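You operate a simulated robot arm through the tools that you are given. There is no shell and no other tool.

You run a simulated robot arm. Do the job below in one go: nothing can be reset, and whatever is moved stays where it is left.

Task
Press the red-shielded bearing into housing 52 with the grey plug.
Fine: housing in the seat on the press table; flush, at depth 13 as set; let the lever back up; leave the plug on it, table in and guard shut; the other bearing and housings, white plug and rubber rings stay.

It is judged by the outcome, as a careful person would: the job done as asked, and still so three seconds after it is handed in. It fails if anything else is knocked over, pushed out of place, dropped, spilled or broken.

Robot
A 6-joint arm with a two-finger gripper, fixed in place. Base frame: the origin is on the floor under the middle of its stand, x ahead of it, y to its left, z up. Lengths are in m, angles in degrees, forces in N, time in s.
It reaches about 1.417 m from its shoulder. Its first joint turns from -166.0 to 166.0 degrees. Payload 3.43 kg.
The tool frame sits at the grasp point between the pads (the TCP): z along the fingers, y along the line on which they close. The tips reach 0.02 m beyond it. The gripper opens to 0.19 m; its body begins 0.248 m behind the TCP.
Orientation is told as [roll, pitch, yaw] about the base's x, y, z axes, in that order, counted from this pose: with the fingers straight down and closing along the base's y, the tool's x points along the base's -x, its y along +y and its z along -z.

Tools
- The arm moves only by the tool arm_command. Its argument "steps" is a list of rows, each a list of 6 numbers: the shift along the tool's x, y, z in m, then the turn, a rotation vector about the tool's x, y, z in rad. In form: [[x, y, z, wx, wy, wz], ...]. A call has 1 to 20 rows; each row shifts and turns the commanded pose from where the row before left it, along the tool's axes as they then stand. "hand" is the opening, from 0 (shut) to 1 (fully open), set as the call begins (left out, the last holds). A row lasts 0.2 s, in which the tool goes at most 0.05 m and 8.6 degrees; a call with a longer step from one row to the next is refused whole, and so is a gripper value outside its range. Where a pose cannot be reached the arm comes as near as it can. A force on the tool above 50 N (or 10 N above the force at the start of the call, whichever is more), or a blocked arm, ends the call early, and 0.2 s more pass. Each finger travels about 0.153 m/s and halts on what it meets, pressing with about 41 N; the grip force reading is that of the motor and also rises with nothing between the fingers. The clock runs only during rows and for 0.2 s after the last one: add rows that do not move to give the fingers time. It gives the time, the measured TCP pose, the force on the tool (base axes), the opening and the grip force at its end, in the units of the frame above (readings bear some noise), with the torque about the TCP (base axes, N m) and any sound that the robot's microphone picked up, and new pictures: "pictures" is both (left out), scene, wrist or none.
- Cameras (640 x 400 px; columns grow to the right, rows downward): "scene" is fixed at [0.0526, 0.4996, 1.5512]; the picture's right is [-0.88, -0.48, 0.00], its down [-0.12, 0.22, -0.97] and it looks along [0.46, -0.85, -0.25] (base axes); focal length 336 px, centre (320, 200). "wrist" rides on the gripper at [0.07, -0.008, -0.288] in the tool frame; the picture's right is [0.12, 0.99, 0.00], its down [-0.96, 0.12, -0.25] and it looks along [-0.25, 0.03, 0.97] (tool axes); focal length 261 px, centre (320, 200). There is no depth. A picture from a camera that has moved, and an enlarged one, comes with that camera's place and axes in the base frame and with its lens.
- move_column(by): moves the trunk up (or, below 0, down) by that many m; the arm rides with it, the base frame stays. It gives what a move gives, with no picture.
- zoom(camera, box): a new picture of the part [left, top, right, bottom] of that camera's present view, enlarged. It takes no simulated time.
- close_job(): hands the job in; it is judged then, once.

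Places have to be worked out from the pictures, the camera data and where the tool is seen. Open the gripper and draw the arm clear of the work before you hand the job in, unless the task says otherwise.

The tools are called as a command line: name --pt "numbers of a row" for each row, then --argument value for the rest, lists and objects as JSON in quotes. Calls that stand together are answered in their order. arm_command: Moves the arm, as the interface text tells. Its arguments: {"type":"object","properties":{"steps":{"type":"array","items":{"type":"array","items":{"type":"number"}}},"hand":{"type":"number"},"pictures":{"type":"string","enum":["both","scene","wrist","none"]}},"required":["steps"]} The other tools are called the same way: move_column (by) moves the trunk up or down; zoom (camera, box) takes an enlarged picture of a part of a camera's view; close_job () hands the job in.

At the start:

```text
time: 0.0
position: [0.5567, -0.1839, 1.6185]
tool_rot: [0.0, 0.0, 0.1]
ft_force: [-0.4, -1.2, -0.3]
ft_torque: [0.0, 0.01, 0.0]
finger_gap: 0.1895
finger_force: 0.0
trunk travel left (down, up): [-0.375, 0.065]
```

scene: 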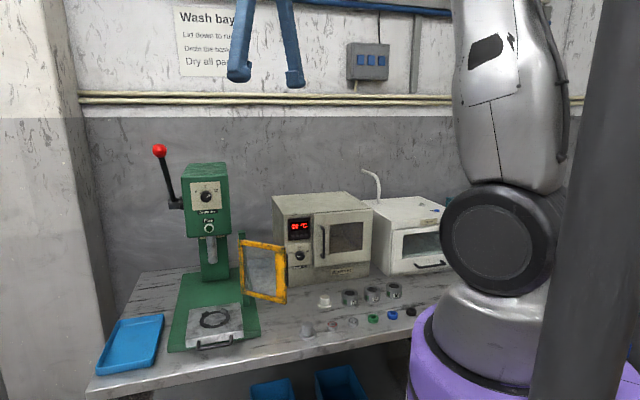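
wrist: 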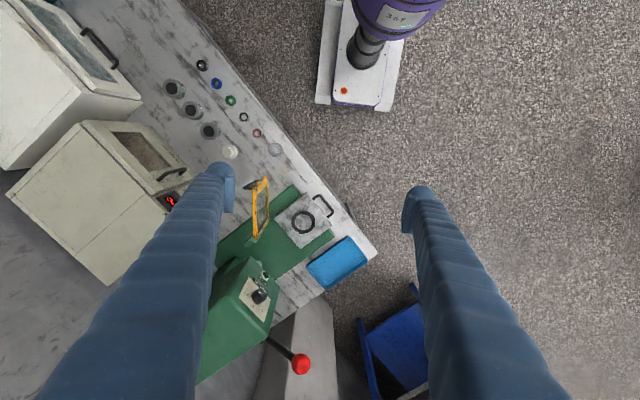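

I'll start by looking closely at the scene: the press, the items on the bench, and the dials.

zoom --camera "scene" --box '[140, 130, 300, 230]'

zoom --camera "scene" --box '[290, 270, 430, 357]'

zoom --camera "scene" --box '[140, 230, 300, 360]'

zoom --camera "wrist" --box '[150, 50, 310, 170]'

zoom --camera "wrist" --box '[200, 160, 380, 390]'

zoom --camera "scene" --box '[160, 0, 320, 100]'

```text
4.00 times, centred on (220, 180) of scene
camera zoom: at [0.0526, 0.4996, 1.5512], right [-0.88, -0.48, 0.0], down [-0.12, 0.22, -0.97], along [0.46, -0.85, -0.25], focal length 1344 px, centre (720, 280)
```

zoom: 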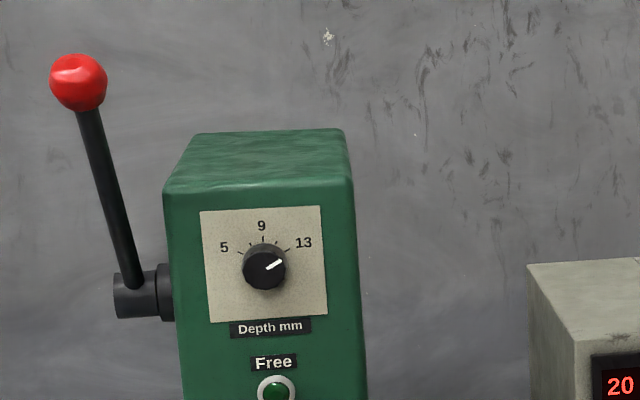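

```text
4.57 times, centred on (360, 314) of scene
camera zoom: at [0.0526, 0.4996, 1.5512], right [-0.88, -0.48, 0.0], down [-0.12, 0.22, -0.97], along [0.46, -0.85, -0.25], focal length 1536 px, centre (137, -319)
```

zoom: 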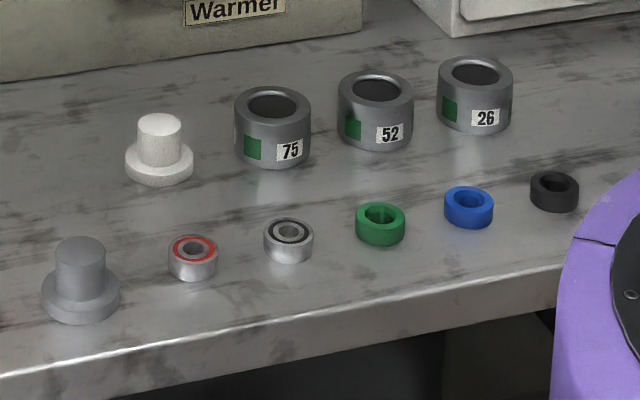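

```text
3.08 times, centred on (220, 295) of scene
camera zoom: at [0.0526, 0.4996, 1.5512], right [-0.88, -0.48, 0.0], down [-0.12, 0.22, -0.97], along [0.46, -0.85, -0.25], focal length 1034 px, centre (628, -92)
```

zoom: 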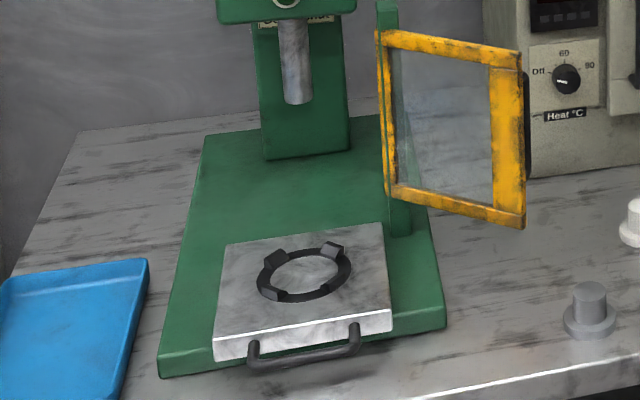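

```text
3.33 times, centred on (230, 110) of wrist
camera zoom: at [0.4848, -0.1925, 1.9065], right [-0.12, 0.99, 0.0], down [0.96, 0.12, 0.25], along [0.25, 0.03, -0.97], focal length 869 px, centre (620, 500)
```

zoom: 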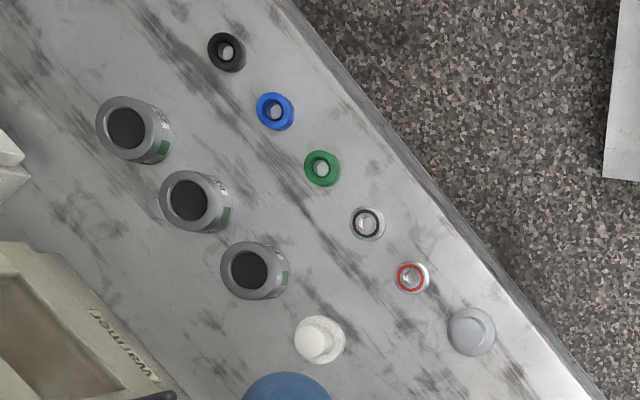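

```text
1.74 times, centred on (290, 275) of wrist
camera zoom: at [0.4848, -0.1925, 1.9065], right [-0.12, 0.99, 0.0], down [0.96, 0.12, 0.25], along [0.25, 0.03, -0.97], focal length 453 px, centre (372, 70)
```

zoom: 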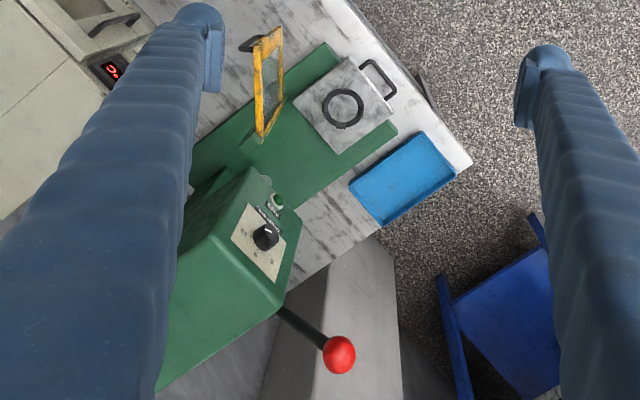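

```text
4.00 times, centred on (240, 50) of scene
camera zoom: at [0.0526, 0.4996, 1.5512], right [-0.88, -0.48, 0.0], down [-0.12, 0.22, -0.97], along [0.46, -0.85, -0.25], focal length 1344 px, centre (640, 800)
```

zoom: 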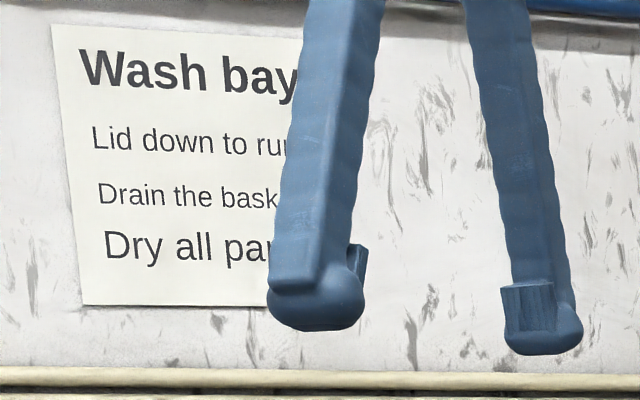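

The depth dial is already set to 13. I estimate the bench top at z≈0.8, with the bench turned about 45°, the table pulled out and its seat near (0.856,-0.218,0.866). I'll turn the tool to bench alignment (yaw -45) and lower it for a closer look at the parts.

arm_command --pt "0 0 0.05 0 0 0.1309" --pt "0 0 0.05 0 0 0.1309" --pt "0 0 0.05 0 0 0.1309" --pt "0 0 0.05 0 0 0.1309" --pt "0 0 0.05 0 0 0.1309" --pt "0 0 0.05 0 0 0.1309" --pt "-0.004 -0.044 0.01 0 0 0" --pt "-0.004 -0.044 0.01 0 0 0" --pt "-0.004 -0.044 0.01 0 0 0" --pt "-0.004 -0.044 0.01 0 0 0" --pt "-0.004 -0.044 0.01 0 0 0" --pt "-0.004 -0.044 0.01 0 0 0" --pt "0 0 0 0 0 0"

```text
time: 2.8
position: [0.3861, -0.3907, 1.2599]
tool_rot: [0.0, 0.1, -45.0]
ft_force: [-0.1, -1.2, -0.1]
ft_torque: [-0.04, 0.0, 0.0]
finger_gap: 0.19
finger_force: 0.0
trunk travel left (down, up): [-0.375, 0.065]
camera wrist: at [0.3293, -0.3453, 1.5473], right [0.62, 0.79, 0.0], down [0.76, -0.6, 0.25], along [0.19, -0.15, -0.97], focal length 261 px, centre (320, 200)
```

scene: 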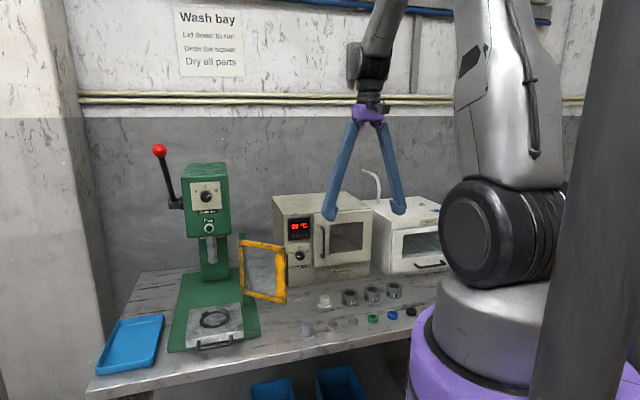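
wrist: 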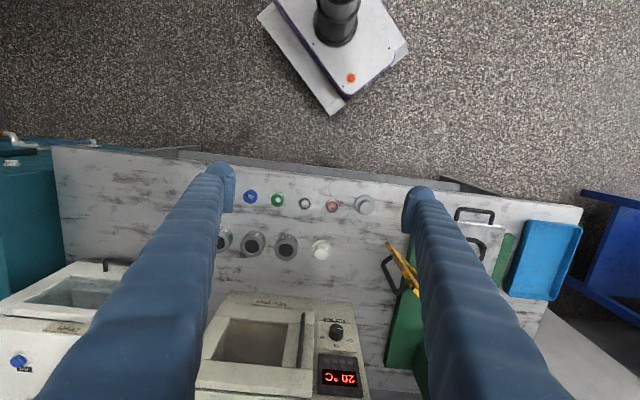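

The view is good and the bench is aligned at about 45°. I'll zoom into the parts and the press table from here.

zoom --camera "wrist" --box '[220, 170, 400, 280]'

zoom --camera "wrist" --box '[370, 190, 590, 330]'

zoom --camera "wrist" --box '[0, 230, 380, 400]'

zoom --camera "scene" --box '[180, 190, 300, 270]'

zoom --camera "scene" --box '[270, 190, 450, 290]'

```text
3.56 times, centred on (310, 225) of wrist
camera zoom: at [0.3293, -0.3453, 1.5473], right [0.62, 0.79, 0.0], down [0.76, -0.6, 0.25], along [0.19, -0.15, -0.97], focal length 927 px, centre (356, 111)
```

zoom: 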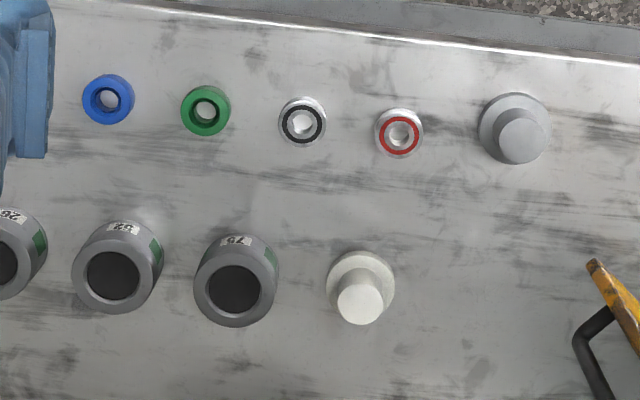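

```text
2.86 times, centred on (480, 260) of wrist
camera zoom: at [0.3293, -0.3453, 1.5473], right [0.62, 0.79, 0.0], down [0.76, -0.6, 0.25], along [0.19, -0.15, -0.97], focal length 745 px, centre (-137, 29)
```

zoom: 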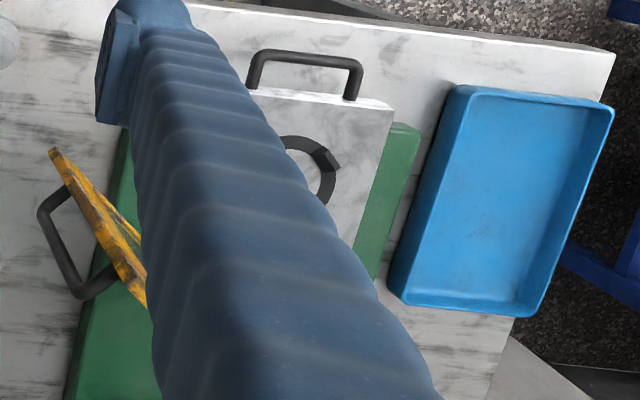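

```text
1.68 times, centred on (190, 315) of wrist
camera zoom: at [0.3293, -0.3453, 1.5473], right [0.62, 0.79, 0.0], down [0.76, -0.6, 0.25], along [0.19, -0.15, -0.97], focal length 439 px, centre (539, 6)
```

zoom: 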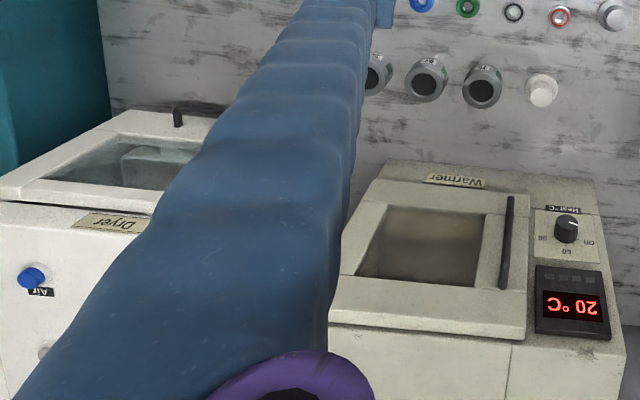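

```text
5.00 times, centred on (240, 230) of scene
camera zoom: at [0.0526, 0.4996, 1.5512], right [-0.88, -0.48, 0.0], down [-0.12, 0.22, -0.97], along [0.46, -0.85, -0.25], focal length 1680 px, centre (720, 50)
```

zoom: 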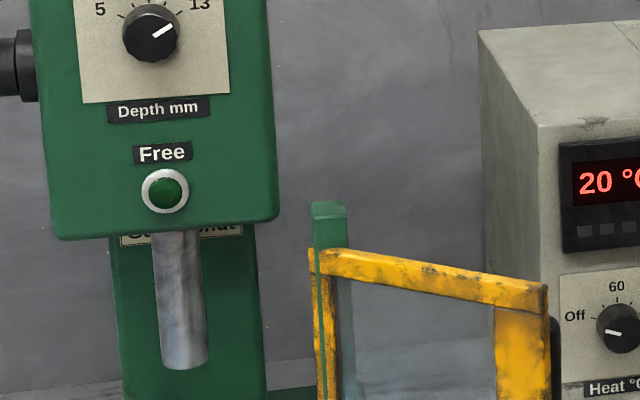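

```text
3.56 times, centred on (360, 240) of scene
camera zoom: at [0.0526, 0.4996, 1.5512], right [-0.88, -0.48, 0.0], down [-0.12, 0.22, -0.97], along [0.46, -0.85, -0.25], focal length 1195 px, centre (178, 58)
```

zoom: 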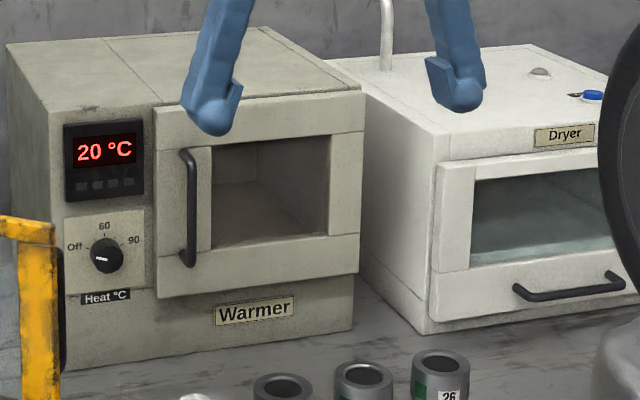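

There's a partly hidden label behind the ram, and a "Free" button or lamp. I'll swing over in front of the press and tilt the tool to read it and see the guard and table details.

arm_command --pt "0 0.05 0 0 0 0" --pt "0 0.05 0 0 0 0" --pt "0 0.05 0 0 0 0" --pt "0 0.05 0 0 0 0" --pt "0 0.05 0 0 0 0" --pt "0 0.05 0 0 0 0" --pt "0 0.05 0 0 0 0" --pt "0 0.05 0 0 0 0" --pt "0.02 0 -0.01 0 -0.13 0" --pt "0.02 0 -0.01 0 -0.13 0" --pt "0.02 0 -0.01 0 -0.13 0" --pt "0.02 0 -0.01 0 -0.13 0" --pt "0.02 0 -0.01 0 -0.13 0" --pt "0.02 0 -0.01 0 -0.13 0" --pt "0 0 0 0 0 0"

```text
time: 6.0
position: [0.5778, -0.0133, 1.2772]
tool_rot: [0.0, -44.8, -45.0]
ft_force: [0.1, -0.1, 0.5]
ft_torque: [0.01, -0.04, 0.03]
finger_gap: 0.1901
finger_force: 0.1
trunk travel left (down, up): [-0.375, 0.065]
camera wrist: at [0.3906, 0.1588, 1.4325], right [0.64, 0.76, -0.08], down [0.44, -0.28, 0.85], along [0.63, -0.58, -0.51], focal length 261 px, centre (320, 200)
```

scene: 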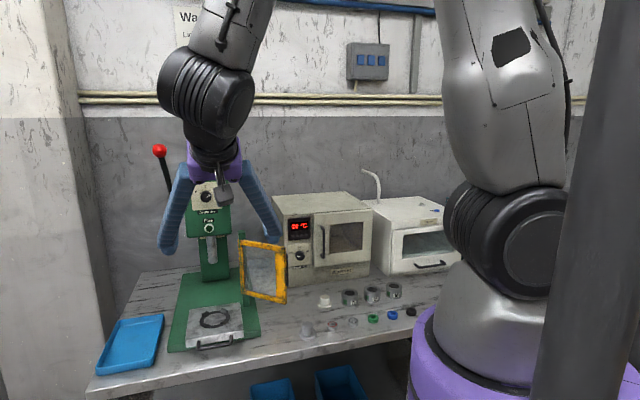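
wrist: 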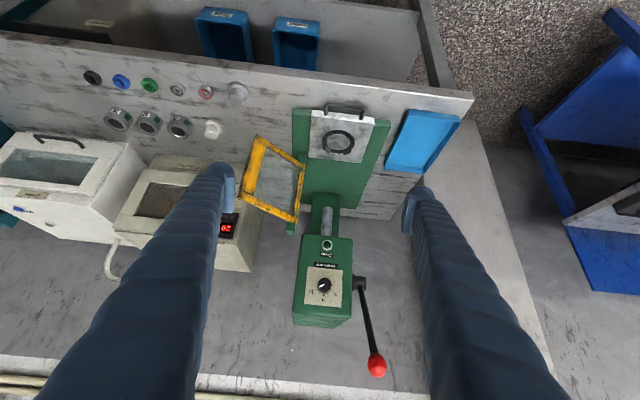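

The press is in full view (the image is upside-down). I'll zoom in on the press column, guard and table.

zoom --camera "wrist" --box '[280, 90, 400, 165]'

zoom --camera "wrist" --box '[280, 180, 400, 255]'

zoom --camera "wrist" --box '[230, 120, 330, 240]'

zoom --camera "wrist" --box '[280, 230, 420, 390]'

zoom --camera "wrist" --box '[70, 60, 260, 150]'

```text
5.33 times, centred on (340, 128) of wrist
camera zoom: at [0.3906, 0.1588, 1.4325], right [0.64, 0.76, -0.08], down [0.44, -0.28, 0.85], along [0.63, -0.58, -0.51], focal length 1390 px, centre (213, 587)
```

zoom: 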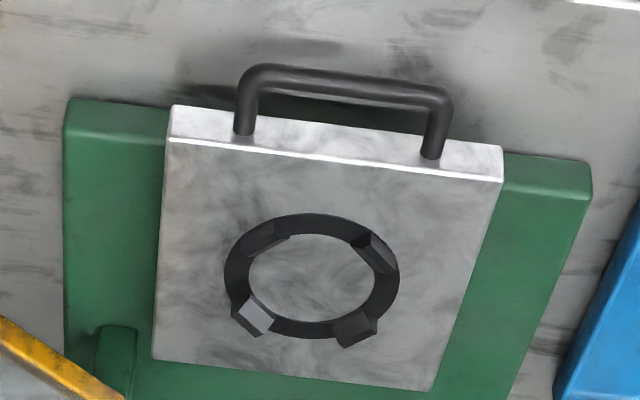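

```text
5.33 times, centred on (340, 218) of wrist
camera zoom: at [0.3906, 0.1588, 1.4325], right [0.64, 0.76, -0.08], down [0.44, -0.28, 0.85], along [0.63, -0.58, -0.51], focal length 1390 px, centre (213, 107)
```

zoom: 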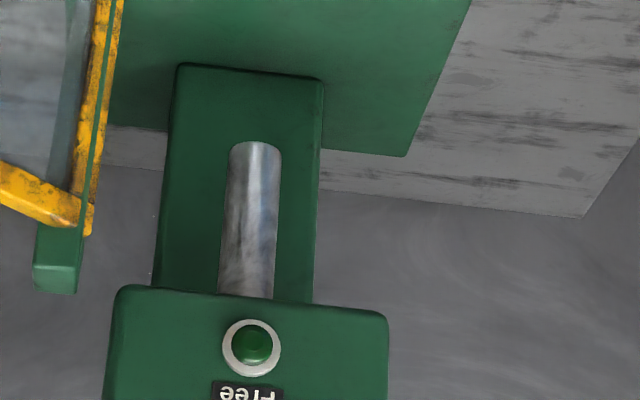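

```text
3.33 times, centred on (280, 180) of wrist
camera zoom: at [0.3906, 0.1588, 1.4325], right [0.64, 0.76, -0.08], down [0.44, -0.28, 0.85], along [0.63, -0.58, -0.51], focal length 869 px, centre (453, 267)
```

zoom: 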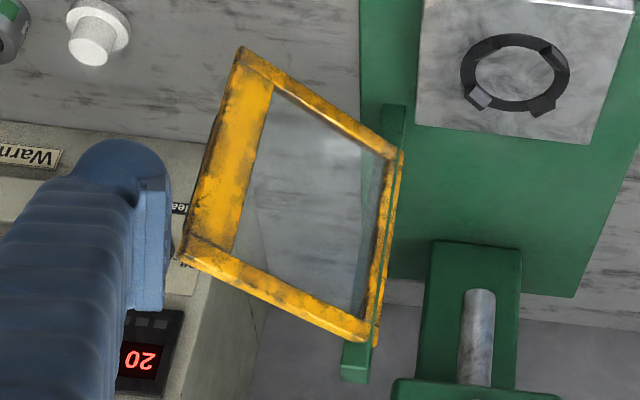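

```text
2.50 times, centred on (350, 310) of wrist
camera zoom: at [0.3906, 0.1588, 1.4325], right [0.64, 0.76, -0.08], down [0.44, -0.28, 0.85], along [0.63, -0.58, -0.51], focal length 652 px, centre (245, -75)
```

zoom: 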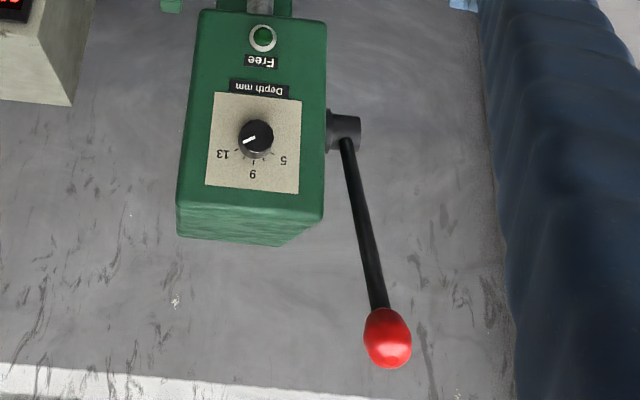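

```text
3.37 times, centred on (165, 105) of wrist
camera zoom: at [0.3906, 0.1588, 1.4325], right [0.64, 0.76, -0.08], down [0.44, -0.28, 0.85], along [0.63, -0.58, -0.51], focal length 878 px, centre (842, 520)
```

zoom: 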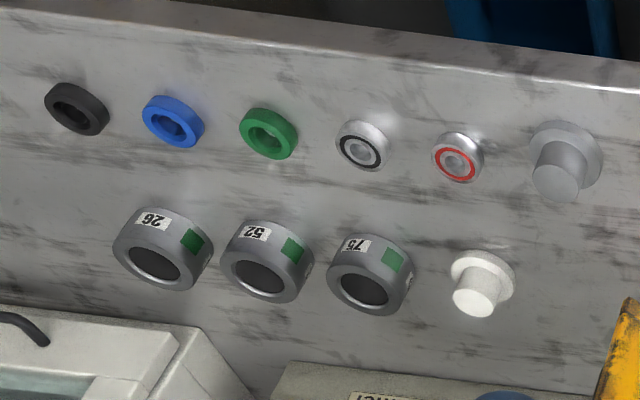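

The seat has four lugs placed diagonally, so fingers closing along the bench direction fit between them. I'll drop and tilt further to read the label under the press head.

arm_command --pt "0.034 0 0.034 0 0 0" --pt "0.034 0 0.034 0 0 0" --pt "0.034 0 0.034 0 0 0" --pt "0.034 0 0.034 0 0 0" --pt "0.034 0 0.034 0 0 0" --pt "0 0 0 0 -0.109 0" --pt "0 0 0 0 -0.109 0" --pt "0 0 0 0 -0.109 0" --pt "0 0 0 0 -0.109 0" --pt "0 0 0 0 0 0"

```text
time: 8.2
position: [0.5855, -0.0076, 1.306]
tool_rot: [-3.3, -68.5, -42.1]
ft_force: [-0.5, 0.5, -0.6]
ft_torque: [0.01, -0.01, 0.04]
finger_gap: 0.1902
finger_force: 0.0
out of reach, approached as far as the arm can: row 3, 4, 5, 6, 7, 8, 9
trunk travel left (down, up): [-0.375, 0.065]
camera wrist: at [0.3711, 0.1954, 1.347], right [0.67, 0.73, -0.13], down [0.18, 0.01, 0.98], along [0.72, -0.68, -0.13], focal length 261 px, centre (320, 200)
```

scene: 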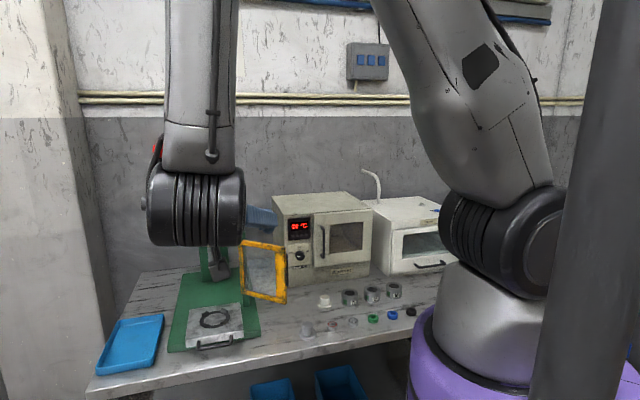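
wrist: 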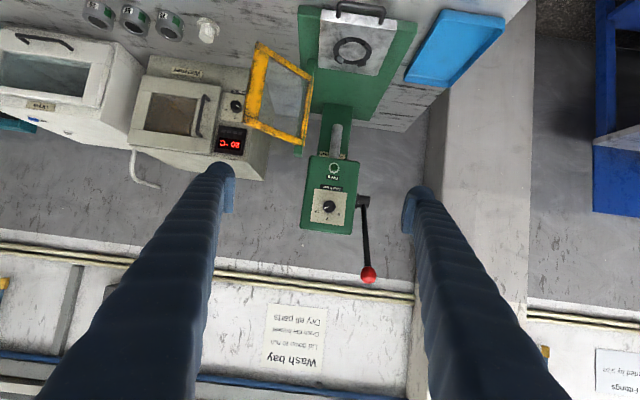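

The arm couldn't get lower in that posture, but the column can. First I'll zoom from here on the label area.

zoom --camera "wrist" --box '[300, 100, 380, 190]'

zoom --camera "wrist" --box '[560, 330, 640, 400]'

```text
4.44 times, centred on (340, 145) of wrist
camera zoom: at [0.3711, 0.1954, 1.347], right [0.67, 0.73, -0.13], down [0.18, 0.01, 0.98], along [0.72, -0.68, -0.13], focal length 1158 px, centre (231, 444)
```

zoom: 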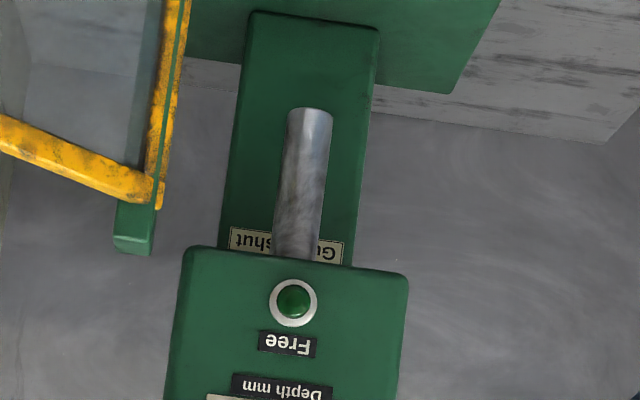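

```text
5.71 times, centred on (600, 365) of wrist
camera zoom: at [0.3711, 0.1954, 1.347], right [0.67, 0.73, -0.13], down [0.18, 0.01, 0.98], along [0.72, -0.68, -0.13], focal length 1489 px, centre (-1280, -743)
```

zoom: 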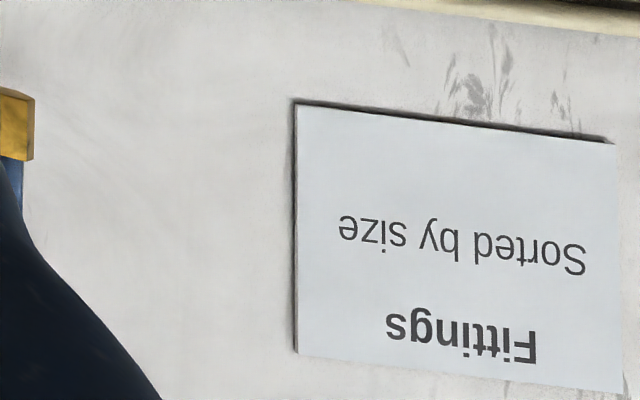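

The hidden label reads "Guard shut", so the guard interlocks the press as expected. I'll bring the tool back to vertical and check the pose.

arm_command --pt "0 0 0 0 0.109 0" --pt "0 0 0 0 0.109 0" --pt "0 0 0 0 0.109 0" --pt "0 0 0 0 0.109 0" --pt "0 0 0 0 0.13 0" --pt "0 0 0 0 0.13 0" --pt "0 0 0 0 0.13 0" --pt "0 0 0 0 0.13 0" --pt "0 0 0 0 0.13 0" --pt "0 0 0 0 0.13 0" --pt "0 0 0 0 0 0" --pictures "none"

```text
time: 10.6
position: [0.5853, -0.0059, 1.3062]
tool_rot: [0.2, -0.1, -45.0]
ft_force: [0.0, 0.7, 0.4]
ft_torque: [0.03, -0.08, 0.04]
finger_gap: 0.1899
finger_force: 0.0
trunk travel left (down, up): [-0.375, 0.065]
```

Pose confirmed: vertical, yaw -45. I place housing 52 at about (e1=-0.174, e2=0.826) in bench axes, with its top at z≈0.83. I'll move over it high up, then turn 90° so the fingers close across the rows, clear of the neighbouring housings.

arm_command --pt "0 -0.0487 0 0 0 0" --pt "0 -0.0487 0 0 0 0" --pt "0 -0.0487 0 0 0 0" --pt "0 -0.0487 0 0 0 0" --pt "0 -0.0487 0 0 0 0" --pt "0 -0.0487 0 0 0 0" --pt "0 -0.0487 0 0 0 0" --pt "0 -0.0487 0 0 0 0" --pt "0 -0.0487 0 0 0 0" --pt "0 -0.0487 0 0 0 0" --pt "0 -0.0487 0 0 0 0" --pt "0 -0.0487 0 0 0 0" --pt "-0.044 0 0.01 0 0 0" --pt "-0.044 0 0.01 0 0 0" --pt "-0.044 0 0.01 0 0 0" --pt "-0.044 0 0.01 0 0 0" --pt "-0.044 0 0.01 0 0 0" --pt "-0.044 0 0.01 0 0 0" --pt "-0.044 0 0.01 0 0 0" --pt "0 0 0 0 0 0"

arm_command --pt "0 0 0.005 0 0 -0.131" --pt "0 0 0.005 0 0 -0.131" --pt "0 0 0.005 0 0 -0.131" --pt "0 0 0.005 0 0 -0.131" --pt "0 0 0.005 0 0 -0.131" --pt "0 0 0.005 0 0 -0.131" --pt "0 0 0.005 0 0 -0.131" --pt "0 0 0.005 0 0 -0.131" --pt "0 0 0.005 0 0 -0.131" --pt "0 0 0.005 0 0 -0.131" --pt "0 0 0.005 0 0 -0.131" --pt "0 0 0.005 0 0 -0.1298" --pt "0 0 0 0 0 0"

```text
time: 14.8
position: [0.3873, -0.6406, 1.2375]
tool_rot: [0.0, 0.0, -45.0]
ft_force: [-0.7, -0.6, 0.3]
ft_torque: [0.03, -0.06, 0.04]
finger_gap: 0.19
finger_force: 0.0
trunk travel left (down, up): [-0.375, 0.065]
camera wrist: at [0.3305, -0.5959, 1.5262], right [0.62, 0.79, 0.0], down [0.76, -0.6, 0.25], along [0.2, -0.15, -0.97], focal length 261 px, centre (320, 200)
```

scene: 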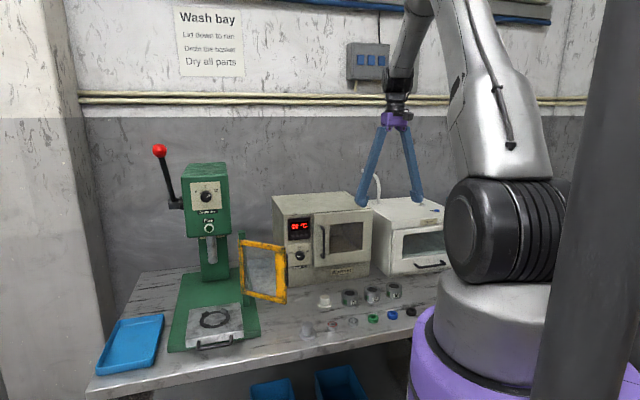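
wrist: 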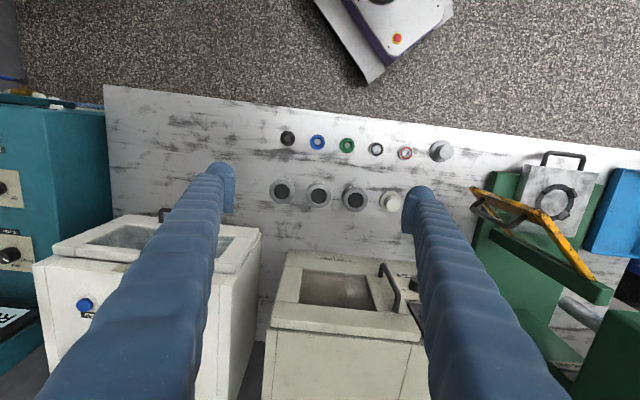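

```text
time: 17.6
position: [0.3907, -0.6373, 1.1758]
tool_rot: [0.0, 0.0, 45.1]
ft_force: [0.1, 0.9, 0.5]
ft_torque: [-0.05, 0.01, -0.01]
finger_gap: 0.1901
finger_force: 0.1
trunk travel left (down, up): [-0.375, 0.065]
camera wrist: at [0.3451, -0.6941, 1.4634], right [-0.79, 0.62, 0.0], down [0.6, 0.76, 0.25], along [0.15, 0.19, -0.97], focal length 261 px, centre (320, 200)
```

scene: 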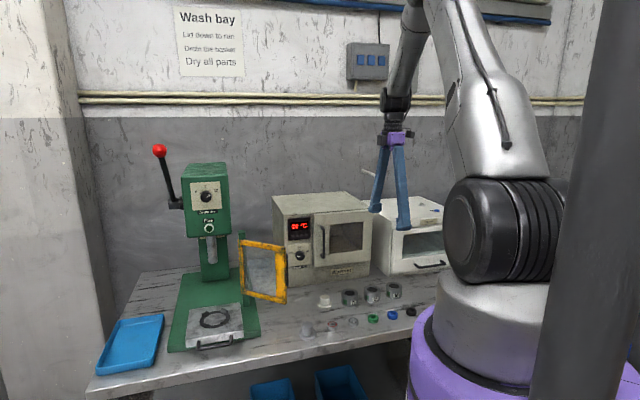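
wrist: 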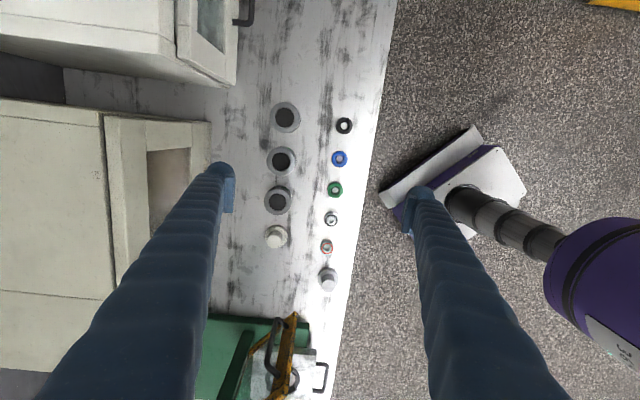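

I'm beside the target at e1≈-0.174, e2≈0.727. I'll zoom to locate housing 52 precisely from this viewpoint.

zoom --camera "wrist" --box '[240, 90, 370, 220]'

```text
3.08 times, centred on (305, 155) of wrist
camera zoom: at [0.3451, -0.6941, 1.4634], right [-0.79, 0.62, 0.0], down [0.6, 0.76, 0.25], along [0.15, 0.19, -0.97], focal length 802 px, centre (366, 338)
```

zoom: 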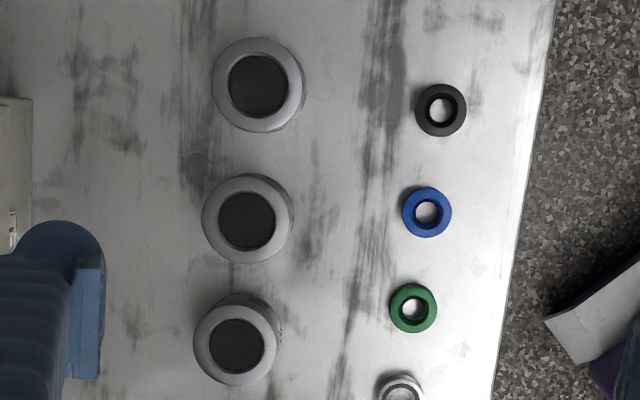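

Housing 52 is at about e1=-0.172, e2=0.819, with its top at z≈0.84. I'll shift over it, narrow the opening to about 0.105 and descend to z≈0.98 to check alignment.

arm_command --pt "-0.0024 -0.046 0 0 0 0" --pt "0 -0.046 0 0 0 0" --pt "0 0 0.045 0 0 0" --pt "0 0 0.045 0 0 0" --pt "0 0 0.045 0 0 0" --pt "0 0 0.045 0 0 0" --pt "0 0 0.015 0 0 0" --pt "0 0 0 0 0 0" --hand 0.55

zoom --camera "wrist" --box '[240, 120, 400, 280]'

zoom --camera "scene" --box '[310, 200, 450, 330]'

```text
time: 19.4
position: [0.4566, -0.7015, 0.9801]
tool_rot: [0.0, 0.1, 45.0]
ft_force: [-0.9, 0.6, -0.9]
ft_torque: [-0.07, 0.03, 0.02]
finger_gap: 0.1045
finger_force: 0.0
trunk travel left (down, up): [-0.375, 0.065]
camera wrist: at [0.412, -0.7575, 1.2685], right [-0.79, 0.62, 0.0], down [0.6, 0.76, 0.25], along [0.15, 0.19, -0.97], focal length 261 px, centre (320, 200)
```

scene: 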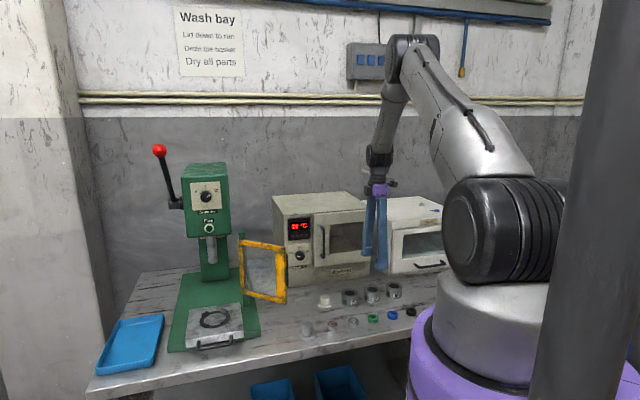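
wrist: 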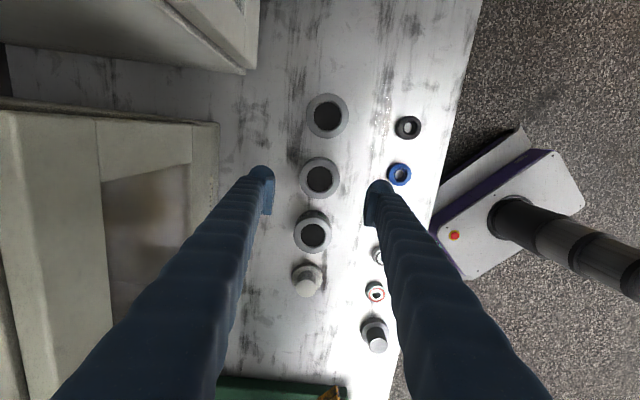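

```text
2.50 times, centred on (320, 200) of wrist
camera zoom: at [0.412, -0.7575, 1.2685], right [-0.79, 0.62, 0.0], down [0.6, 0.76, 0.25], along [0.15, 0.19, -0.97], focal length 652 px, centre (320, 200)
```

zoom: 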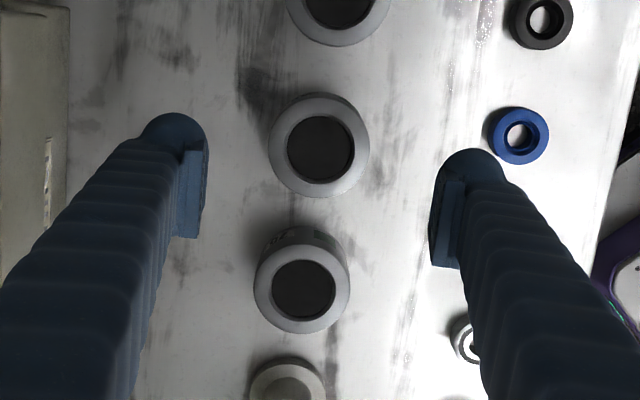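

```text
3.08 times, centred on (380, 265) of scene
camera zoom: at [0.0526, 0.4996, 1.5512], right [-0.88, -0.48, 0.0], down [-0.12, 0.22, -0.97], along [0.46, -0.85, -0.25], focal length 1034 px, centre (135, 0)
```

zoom: 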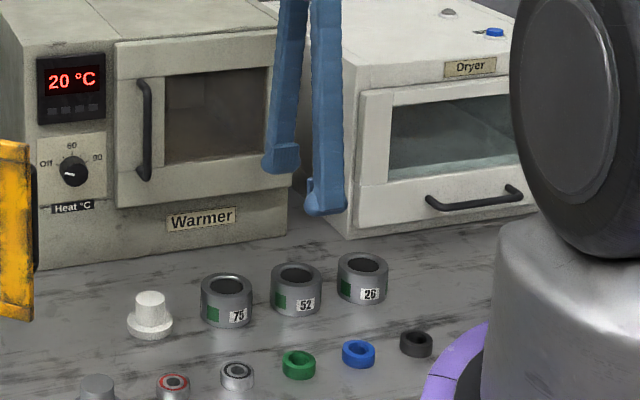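

The housing is centred across the fingers, and about 4 mm off along the bench. I'll correct that and descend so the tips cover the upper half of the housing.

arm_command --pt "-0.004 0 0.03 0 0 0" --pt "0 0 0.03 0 0 0" --pt "0 0 0.03 0 0 0" --pt "0 0 0.03 0 0 0" --pt "0 0 0.02 0 0 0" --pt "0 0 0 0 0 0"

zoom --camera "scene" --box '[310, 240, 450, 330]'

zoom --camera "wrist" --box '[220, 110, 420, 280]'

```text
time: 20.8
position: [0.4582, -0.6995, 0.8402]
tool_rot: [0.0, -0.1, 45.0]
ft_force: [0.4, -0.6, 0.5]
ft_torque: [0.0, 0.05, 0.02]
finger_gap: 0.1048
finger_force: 0.1
trunk travel left (down, up): [-0.375, 0.065]
camera wrist: at [0.4133, -0.755, 1.128], right [-0.79, 0.62, 0.0], down [0.6, 0.76, 0.25], along [0.15, 0.19, -0.97], focal length 261 px, centre (320, 200)
```

scene: 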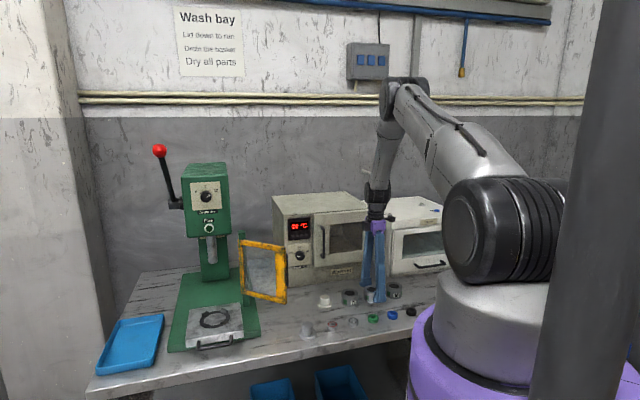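
wrist: 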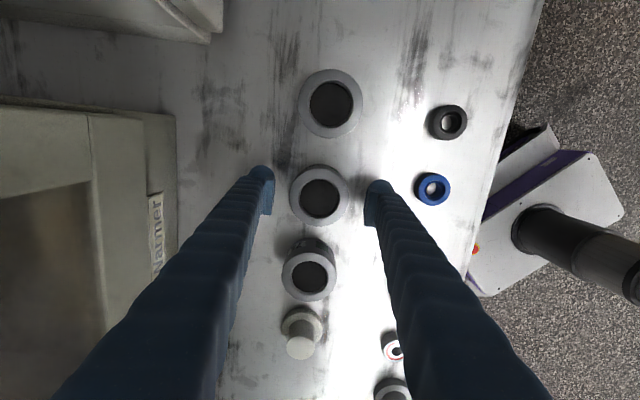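

```text
4.44 times, centred on (380, 285) of scene
camera zoom: at [0.0526, 0.4996, 1.5512], right [-0.88, -0.48, 0.0], down [-0.12, 0.22, -0.97], along [0.46, -0.85, -0.25], focal length 1493 px, centre (53, -178)
```

zoom: 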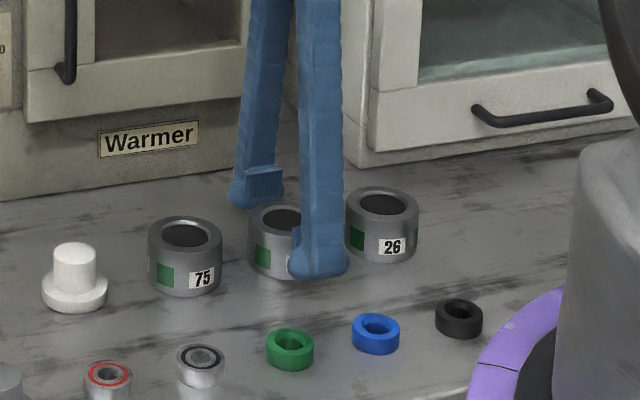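

```text
2.35 times, centred on (320, 195) of wrist
camera zoom: at [0.4133, -0.755, 1.128], right [-0.79, 0.62, 0.0], down [0.6, 0.76, 0.25], along [0.15, 0.19, -0.97], focal length 613 px, centre (320, 212)
```

zoom: 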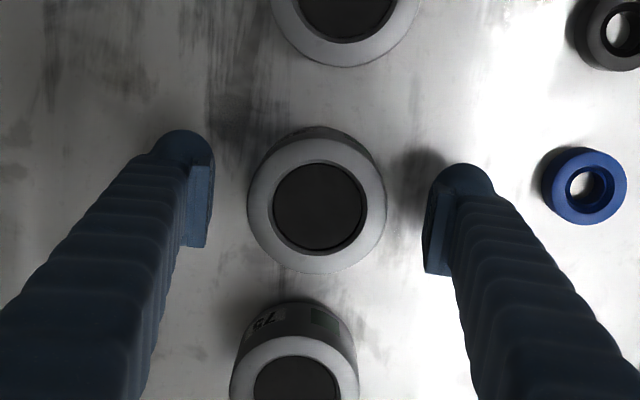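

The fingers straddle housing 52 cleanly, with the neighbours clear. I'll lower another 12 mm and close.

arm_command --pt "-0.0015 0 0.012 0 0 0" --pt "0 0 0 0 0 0" --pictures "none"

arm_command --pt "0 0 0 0 0 0" --pt "0 0 0 0 0 0" --pt "0 0 0 0 0 0" --pt "0 0 0 0 0 0" --hand 0.0 --pictures "wrist"

```text
time: 21.4
position: [0.4604, -0.6981, 0.83]
tool_rot: [0.0, 0.0, 44.9]
ft_force: [1.0, -0.2, 0.6]
ft_torque: [0.03, -0.01, 0.01]
finger_gap: 0.1045
finger_force: 0.1
trunk travel left (down, up): [-0.375, 0.065]
```

```text
time: 22.4
position: [0.4601, -0.6983, 0.8296]
tool_rot: [0.0, 0.0, 45.0]
ft_force: [1.2, -0.4, 0.0]
ft_torque: [0.04, 0.06, 0.02]
finger_gap: 0.0673
finger_force: 40.9
trunk travel left (down, up): [-0.375, 0.065]
camera wrist: at [0.4151, -0.7538, 1.1165], right [-0.79, 0.62, 0.0], down [0.6, 0.76, 0.25], along [0.15, 0.19, -0.97], focal length 261 px, centre (320, 200)
```

wrist: 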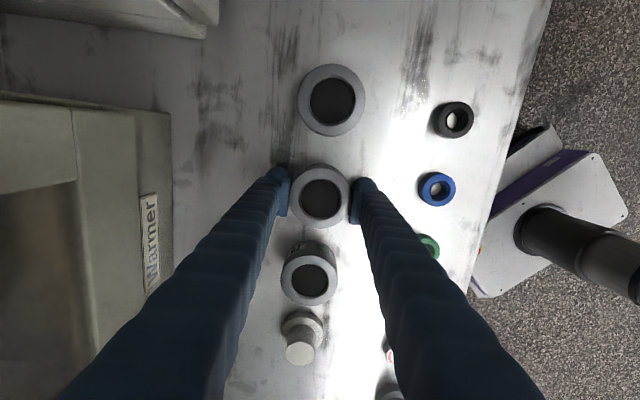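

It's gripped at 0.0673 with 41 N. I'll lift straight up, zooming on the scene to confirm it rises.

arm_command --pt "0 0 -0.02 0 0 0" --pt "0 0 -0.03 0 0 0" --pt "0 0 -0.04 0 0 0" --pt "0 0 -0.045 0 0 0" --pt "0 0 -0.045 0 0 0" --pt "0 0 -0.045 0 0 0" --pt "0 0 0 0 0 0"

zoom --camera "scene" --box '[310, 200, 450, 330]'

```text
time: 24.0
position: [0.4592, -0.6957, 1.0542]
tool_rot: [0.1, 0.0, 45.0]
ft_force: [0.0, 0.7, -3.3]
ft_torque: [0.0, 0.02, -0.01]
finger_gap: 0.0676
finger_force: 41.0
trunk travel left (down, up): [-0.375, 0.065]
camera wrist: at [0.4147, -0.7534, 1.342], right [-0.79, 0.62, 0.0], down [0.6, 0.76, 0.25], along [0.15, 0.2, -0.97], focal length 261 px, centre (320, 200)
```

scene: 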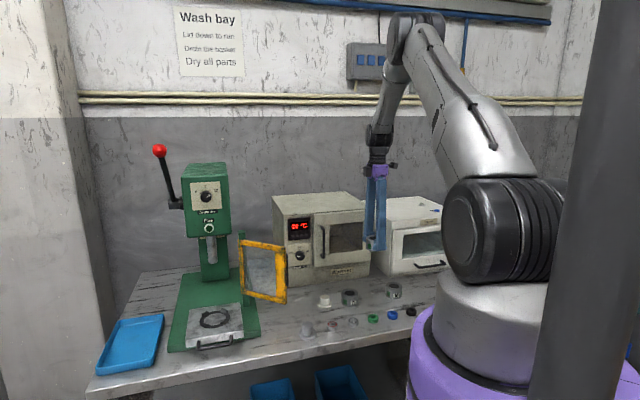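
wrist: 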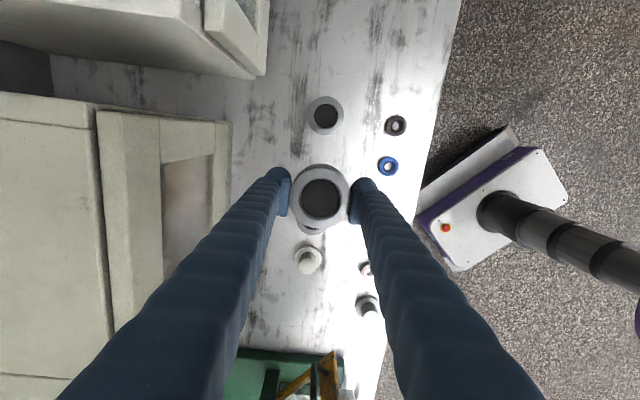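

```text
3.08 times, centred on (380, 265) of scene
camera zoom: at [0.0526, 0.4996, 1.5512], right [-0.88, -0.48, 0.0], down [-0.12, 0.22, -0.97], along [0.46, -0.85, -0.25], focal length 1034 px, centre (135, 0)
```

zoom: 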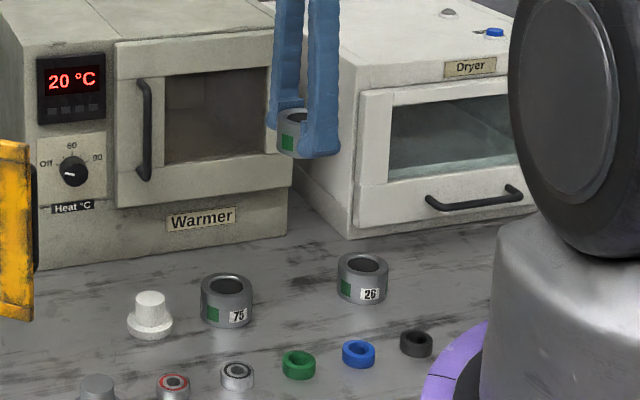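

Housing 52 is lifted (about 3.3 N). I'll check its pose in the grip, then carry it high in front of the guard toward the press while turning back to yaw -45.

zoom --camera "wrist" --box '[260, 140, 380, 260]'

arm_command --pt "0 0.02 -0.04 0 0 0" --pt "0 0.04 -0.025 0 0 0" --pt "0 0.045 -0.02 0 0 0" --pt "0 0.045 -0.02 0 0 0" --pt "-0.04 0.01 -0.015 0 0 0" --pt "-0.048 0 -0.01 0 0 0" --pt "-0.048 0 -0.01 0 0 0" --pt "-0.048 0 -0.01 0 0 0" --pt "-0.048 0 0 0 0 0" --pt "-0.048 0 0 0 0 0" --pt "-0.048 0 0 0 0 0" --pt "-0.048 0 0 0 0 0" --pt "-0.048 0 0 0 0 0" --pt "-0.048 0 0 0 0 0" --pt "-0.048 0 0 0 0 0" --pt "-0.048 0 0 0 0 0" --pt "-0.048 0 0 0 0 0" --pt "-0.04 0 0 0 0 0" --pt "0 0 0 0 0 0" --pictures "none"

arm_command --pt "0 0 0 0 0 0.131" --pt "0 0 0 0 0 0.131" --pt "0 0 0 0 0 0.131" --pt "0 0 0 0 0 0.131" --pt "0 0 0 0 0 0.131" --pt "0 0 0 0 0 0.131" --pt "0 0 0 0 0 0.131" --pt "0 0 0 0 0 0.131" --pt "0 0 0 0 0 0.131" --pt "0 0 0 0 0 0.131" --pt "0 0 0 0 0 0.131" --pt "0 0 0 0 0 0.1298" --pt "0 0 0 0 0 0"

```text
3.33 times, centred on (320, 200) of wrist
camera zoom: at [0.4147, -0.7534, 1.342], right [-0.79, 0.62, 0.0], down [0.6, 0.76, 0.25], along [0.15, 0.2, -0.97], focal length 869 px, centre (320, 200)
```

zoom: 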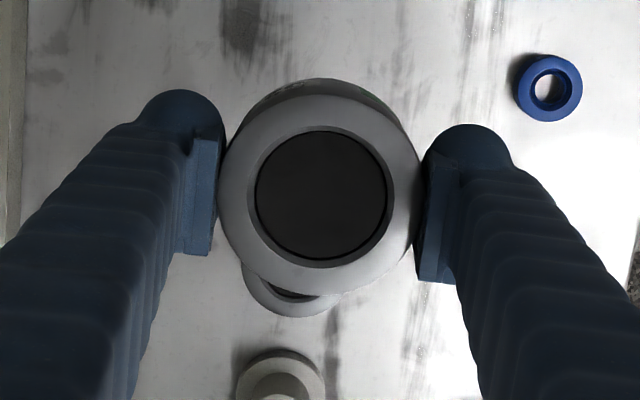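

```text
time: 28.0
position: [0.8118, -0.1222, 1.2027]
tool_rot: [0.0, 0.0, 45.0]
ft_force: [-0.5, 0.2, -4.0]
ft_torque: [0.05, -0.04, -0.02]
finger_gap: 0.0672
finger_force: 41.4
trunk travel left (down, up): [-0.375, 0.065]
```

```text
time: 30.8
position: [0.812, -0.1203, 1.203]
tool_rot: [-0.2, 0.2, -45.1]
ft_force: [-0.5, -0.2, -3.5]
ft_torque: [-0.03, -0.03, 0.02]
finger_gap: 0.0673
finger_force: 41.4
trunk travel left (down, up): [-0.375, 0.065]
camera wrist: at [0.7545, -0.077, 1.4909], right [0.62, 0.79, 0.0], down [0.76, -0.6, 0.25], along [0.19, -0.15, -0.97], focal length 261 px, centre (320, 200)
```

scene: 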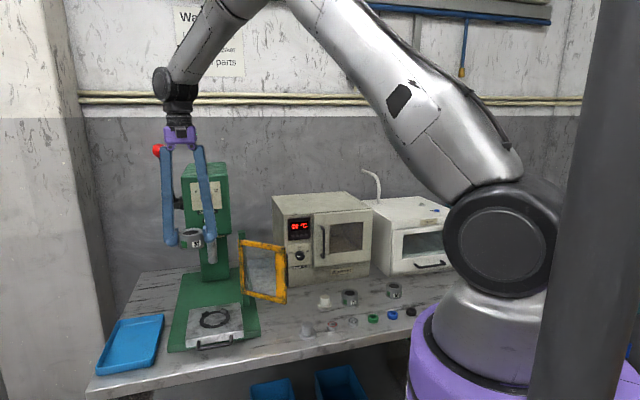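
wrist: 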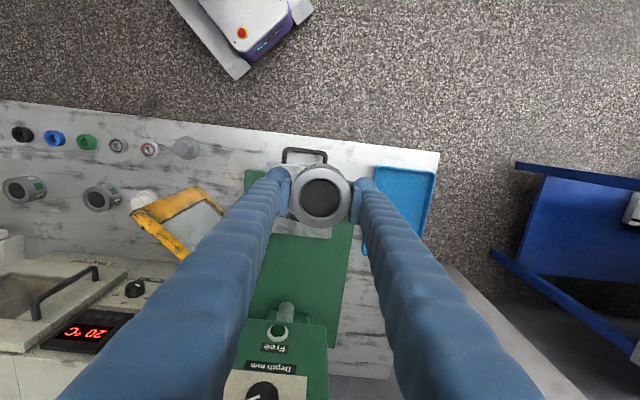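

I'm now in front of the press at e1≈0.489, e2≈0.659. My two wrist views agree the seat centre is near e1=0.449, e2=0.759, with the table surface at z≈0.855. I'll zoom to check the held housing and the table edges.

zoom --camera "wrist" --box '[230, 130, 400, 260]'

zoom --camera "scene" --box '[150, 200, 290, 360]'

```text
3.08 times, centred on (315, 195) of wrist
camera zoom: at [0.7545, -0.077, 1.4909], right [0.62, 0.79, 0.0], down [0.76, -0.6, 0.25], along [0.19, -0.15, -0.97], focal length 802 px, centre (335, 215)
```

zoom: 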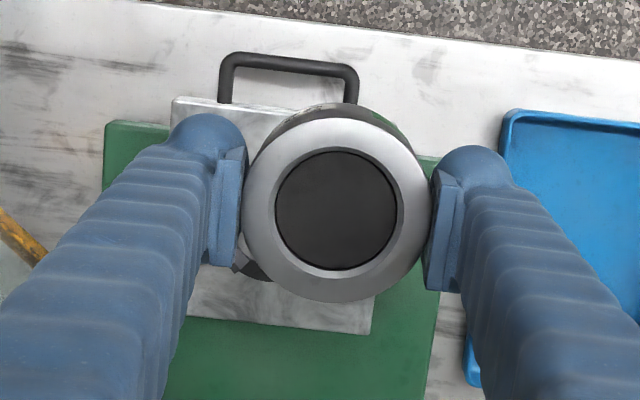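

```text
2.50 times, centred on (220, 280) of scene
camera zoom: at [0.0526, 0.4996, 1.5512], right [-0.88, -0.48, 0.0], down [-0.12, 0.22, -0.97], along [0.46, -0.85, -0.25], focal length 840 px, centre (570, 0)
```

zoom: 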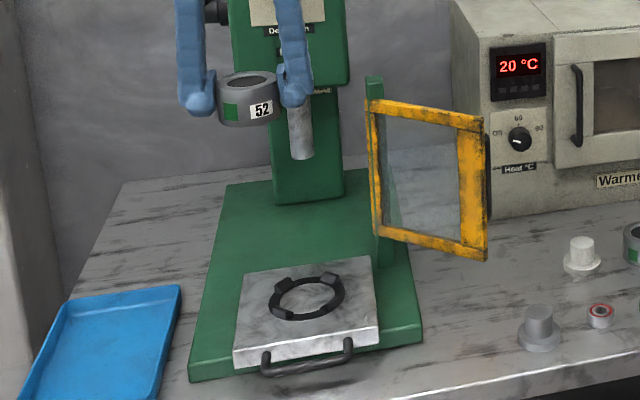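

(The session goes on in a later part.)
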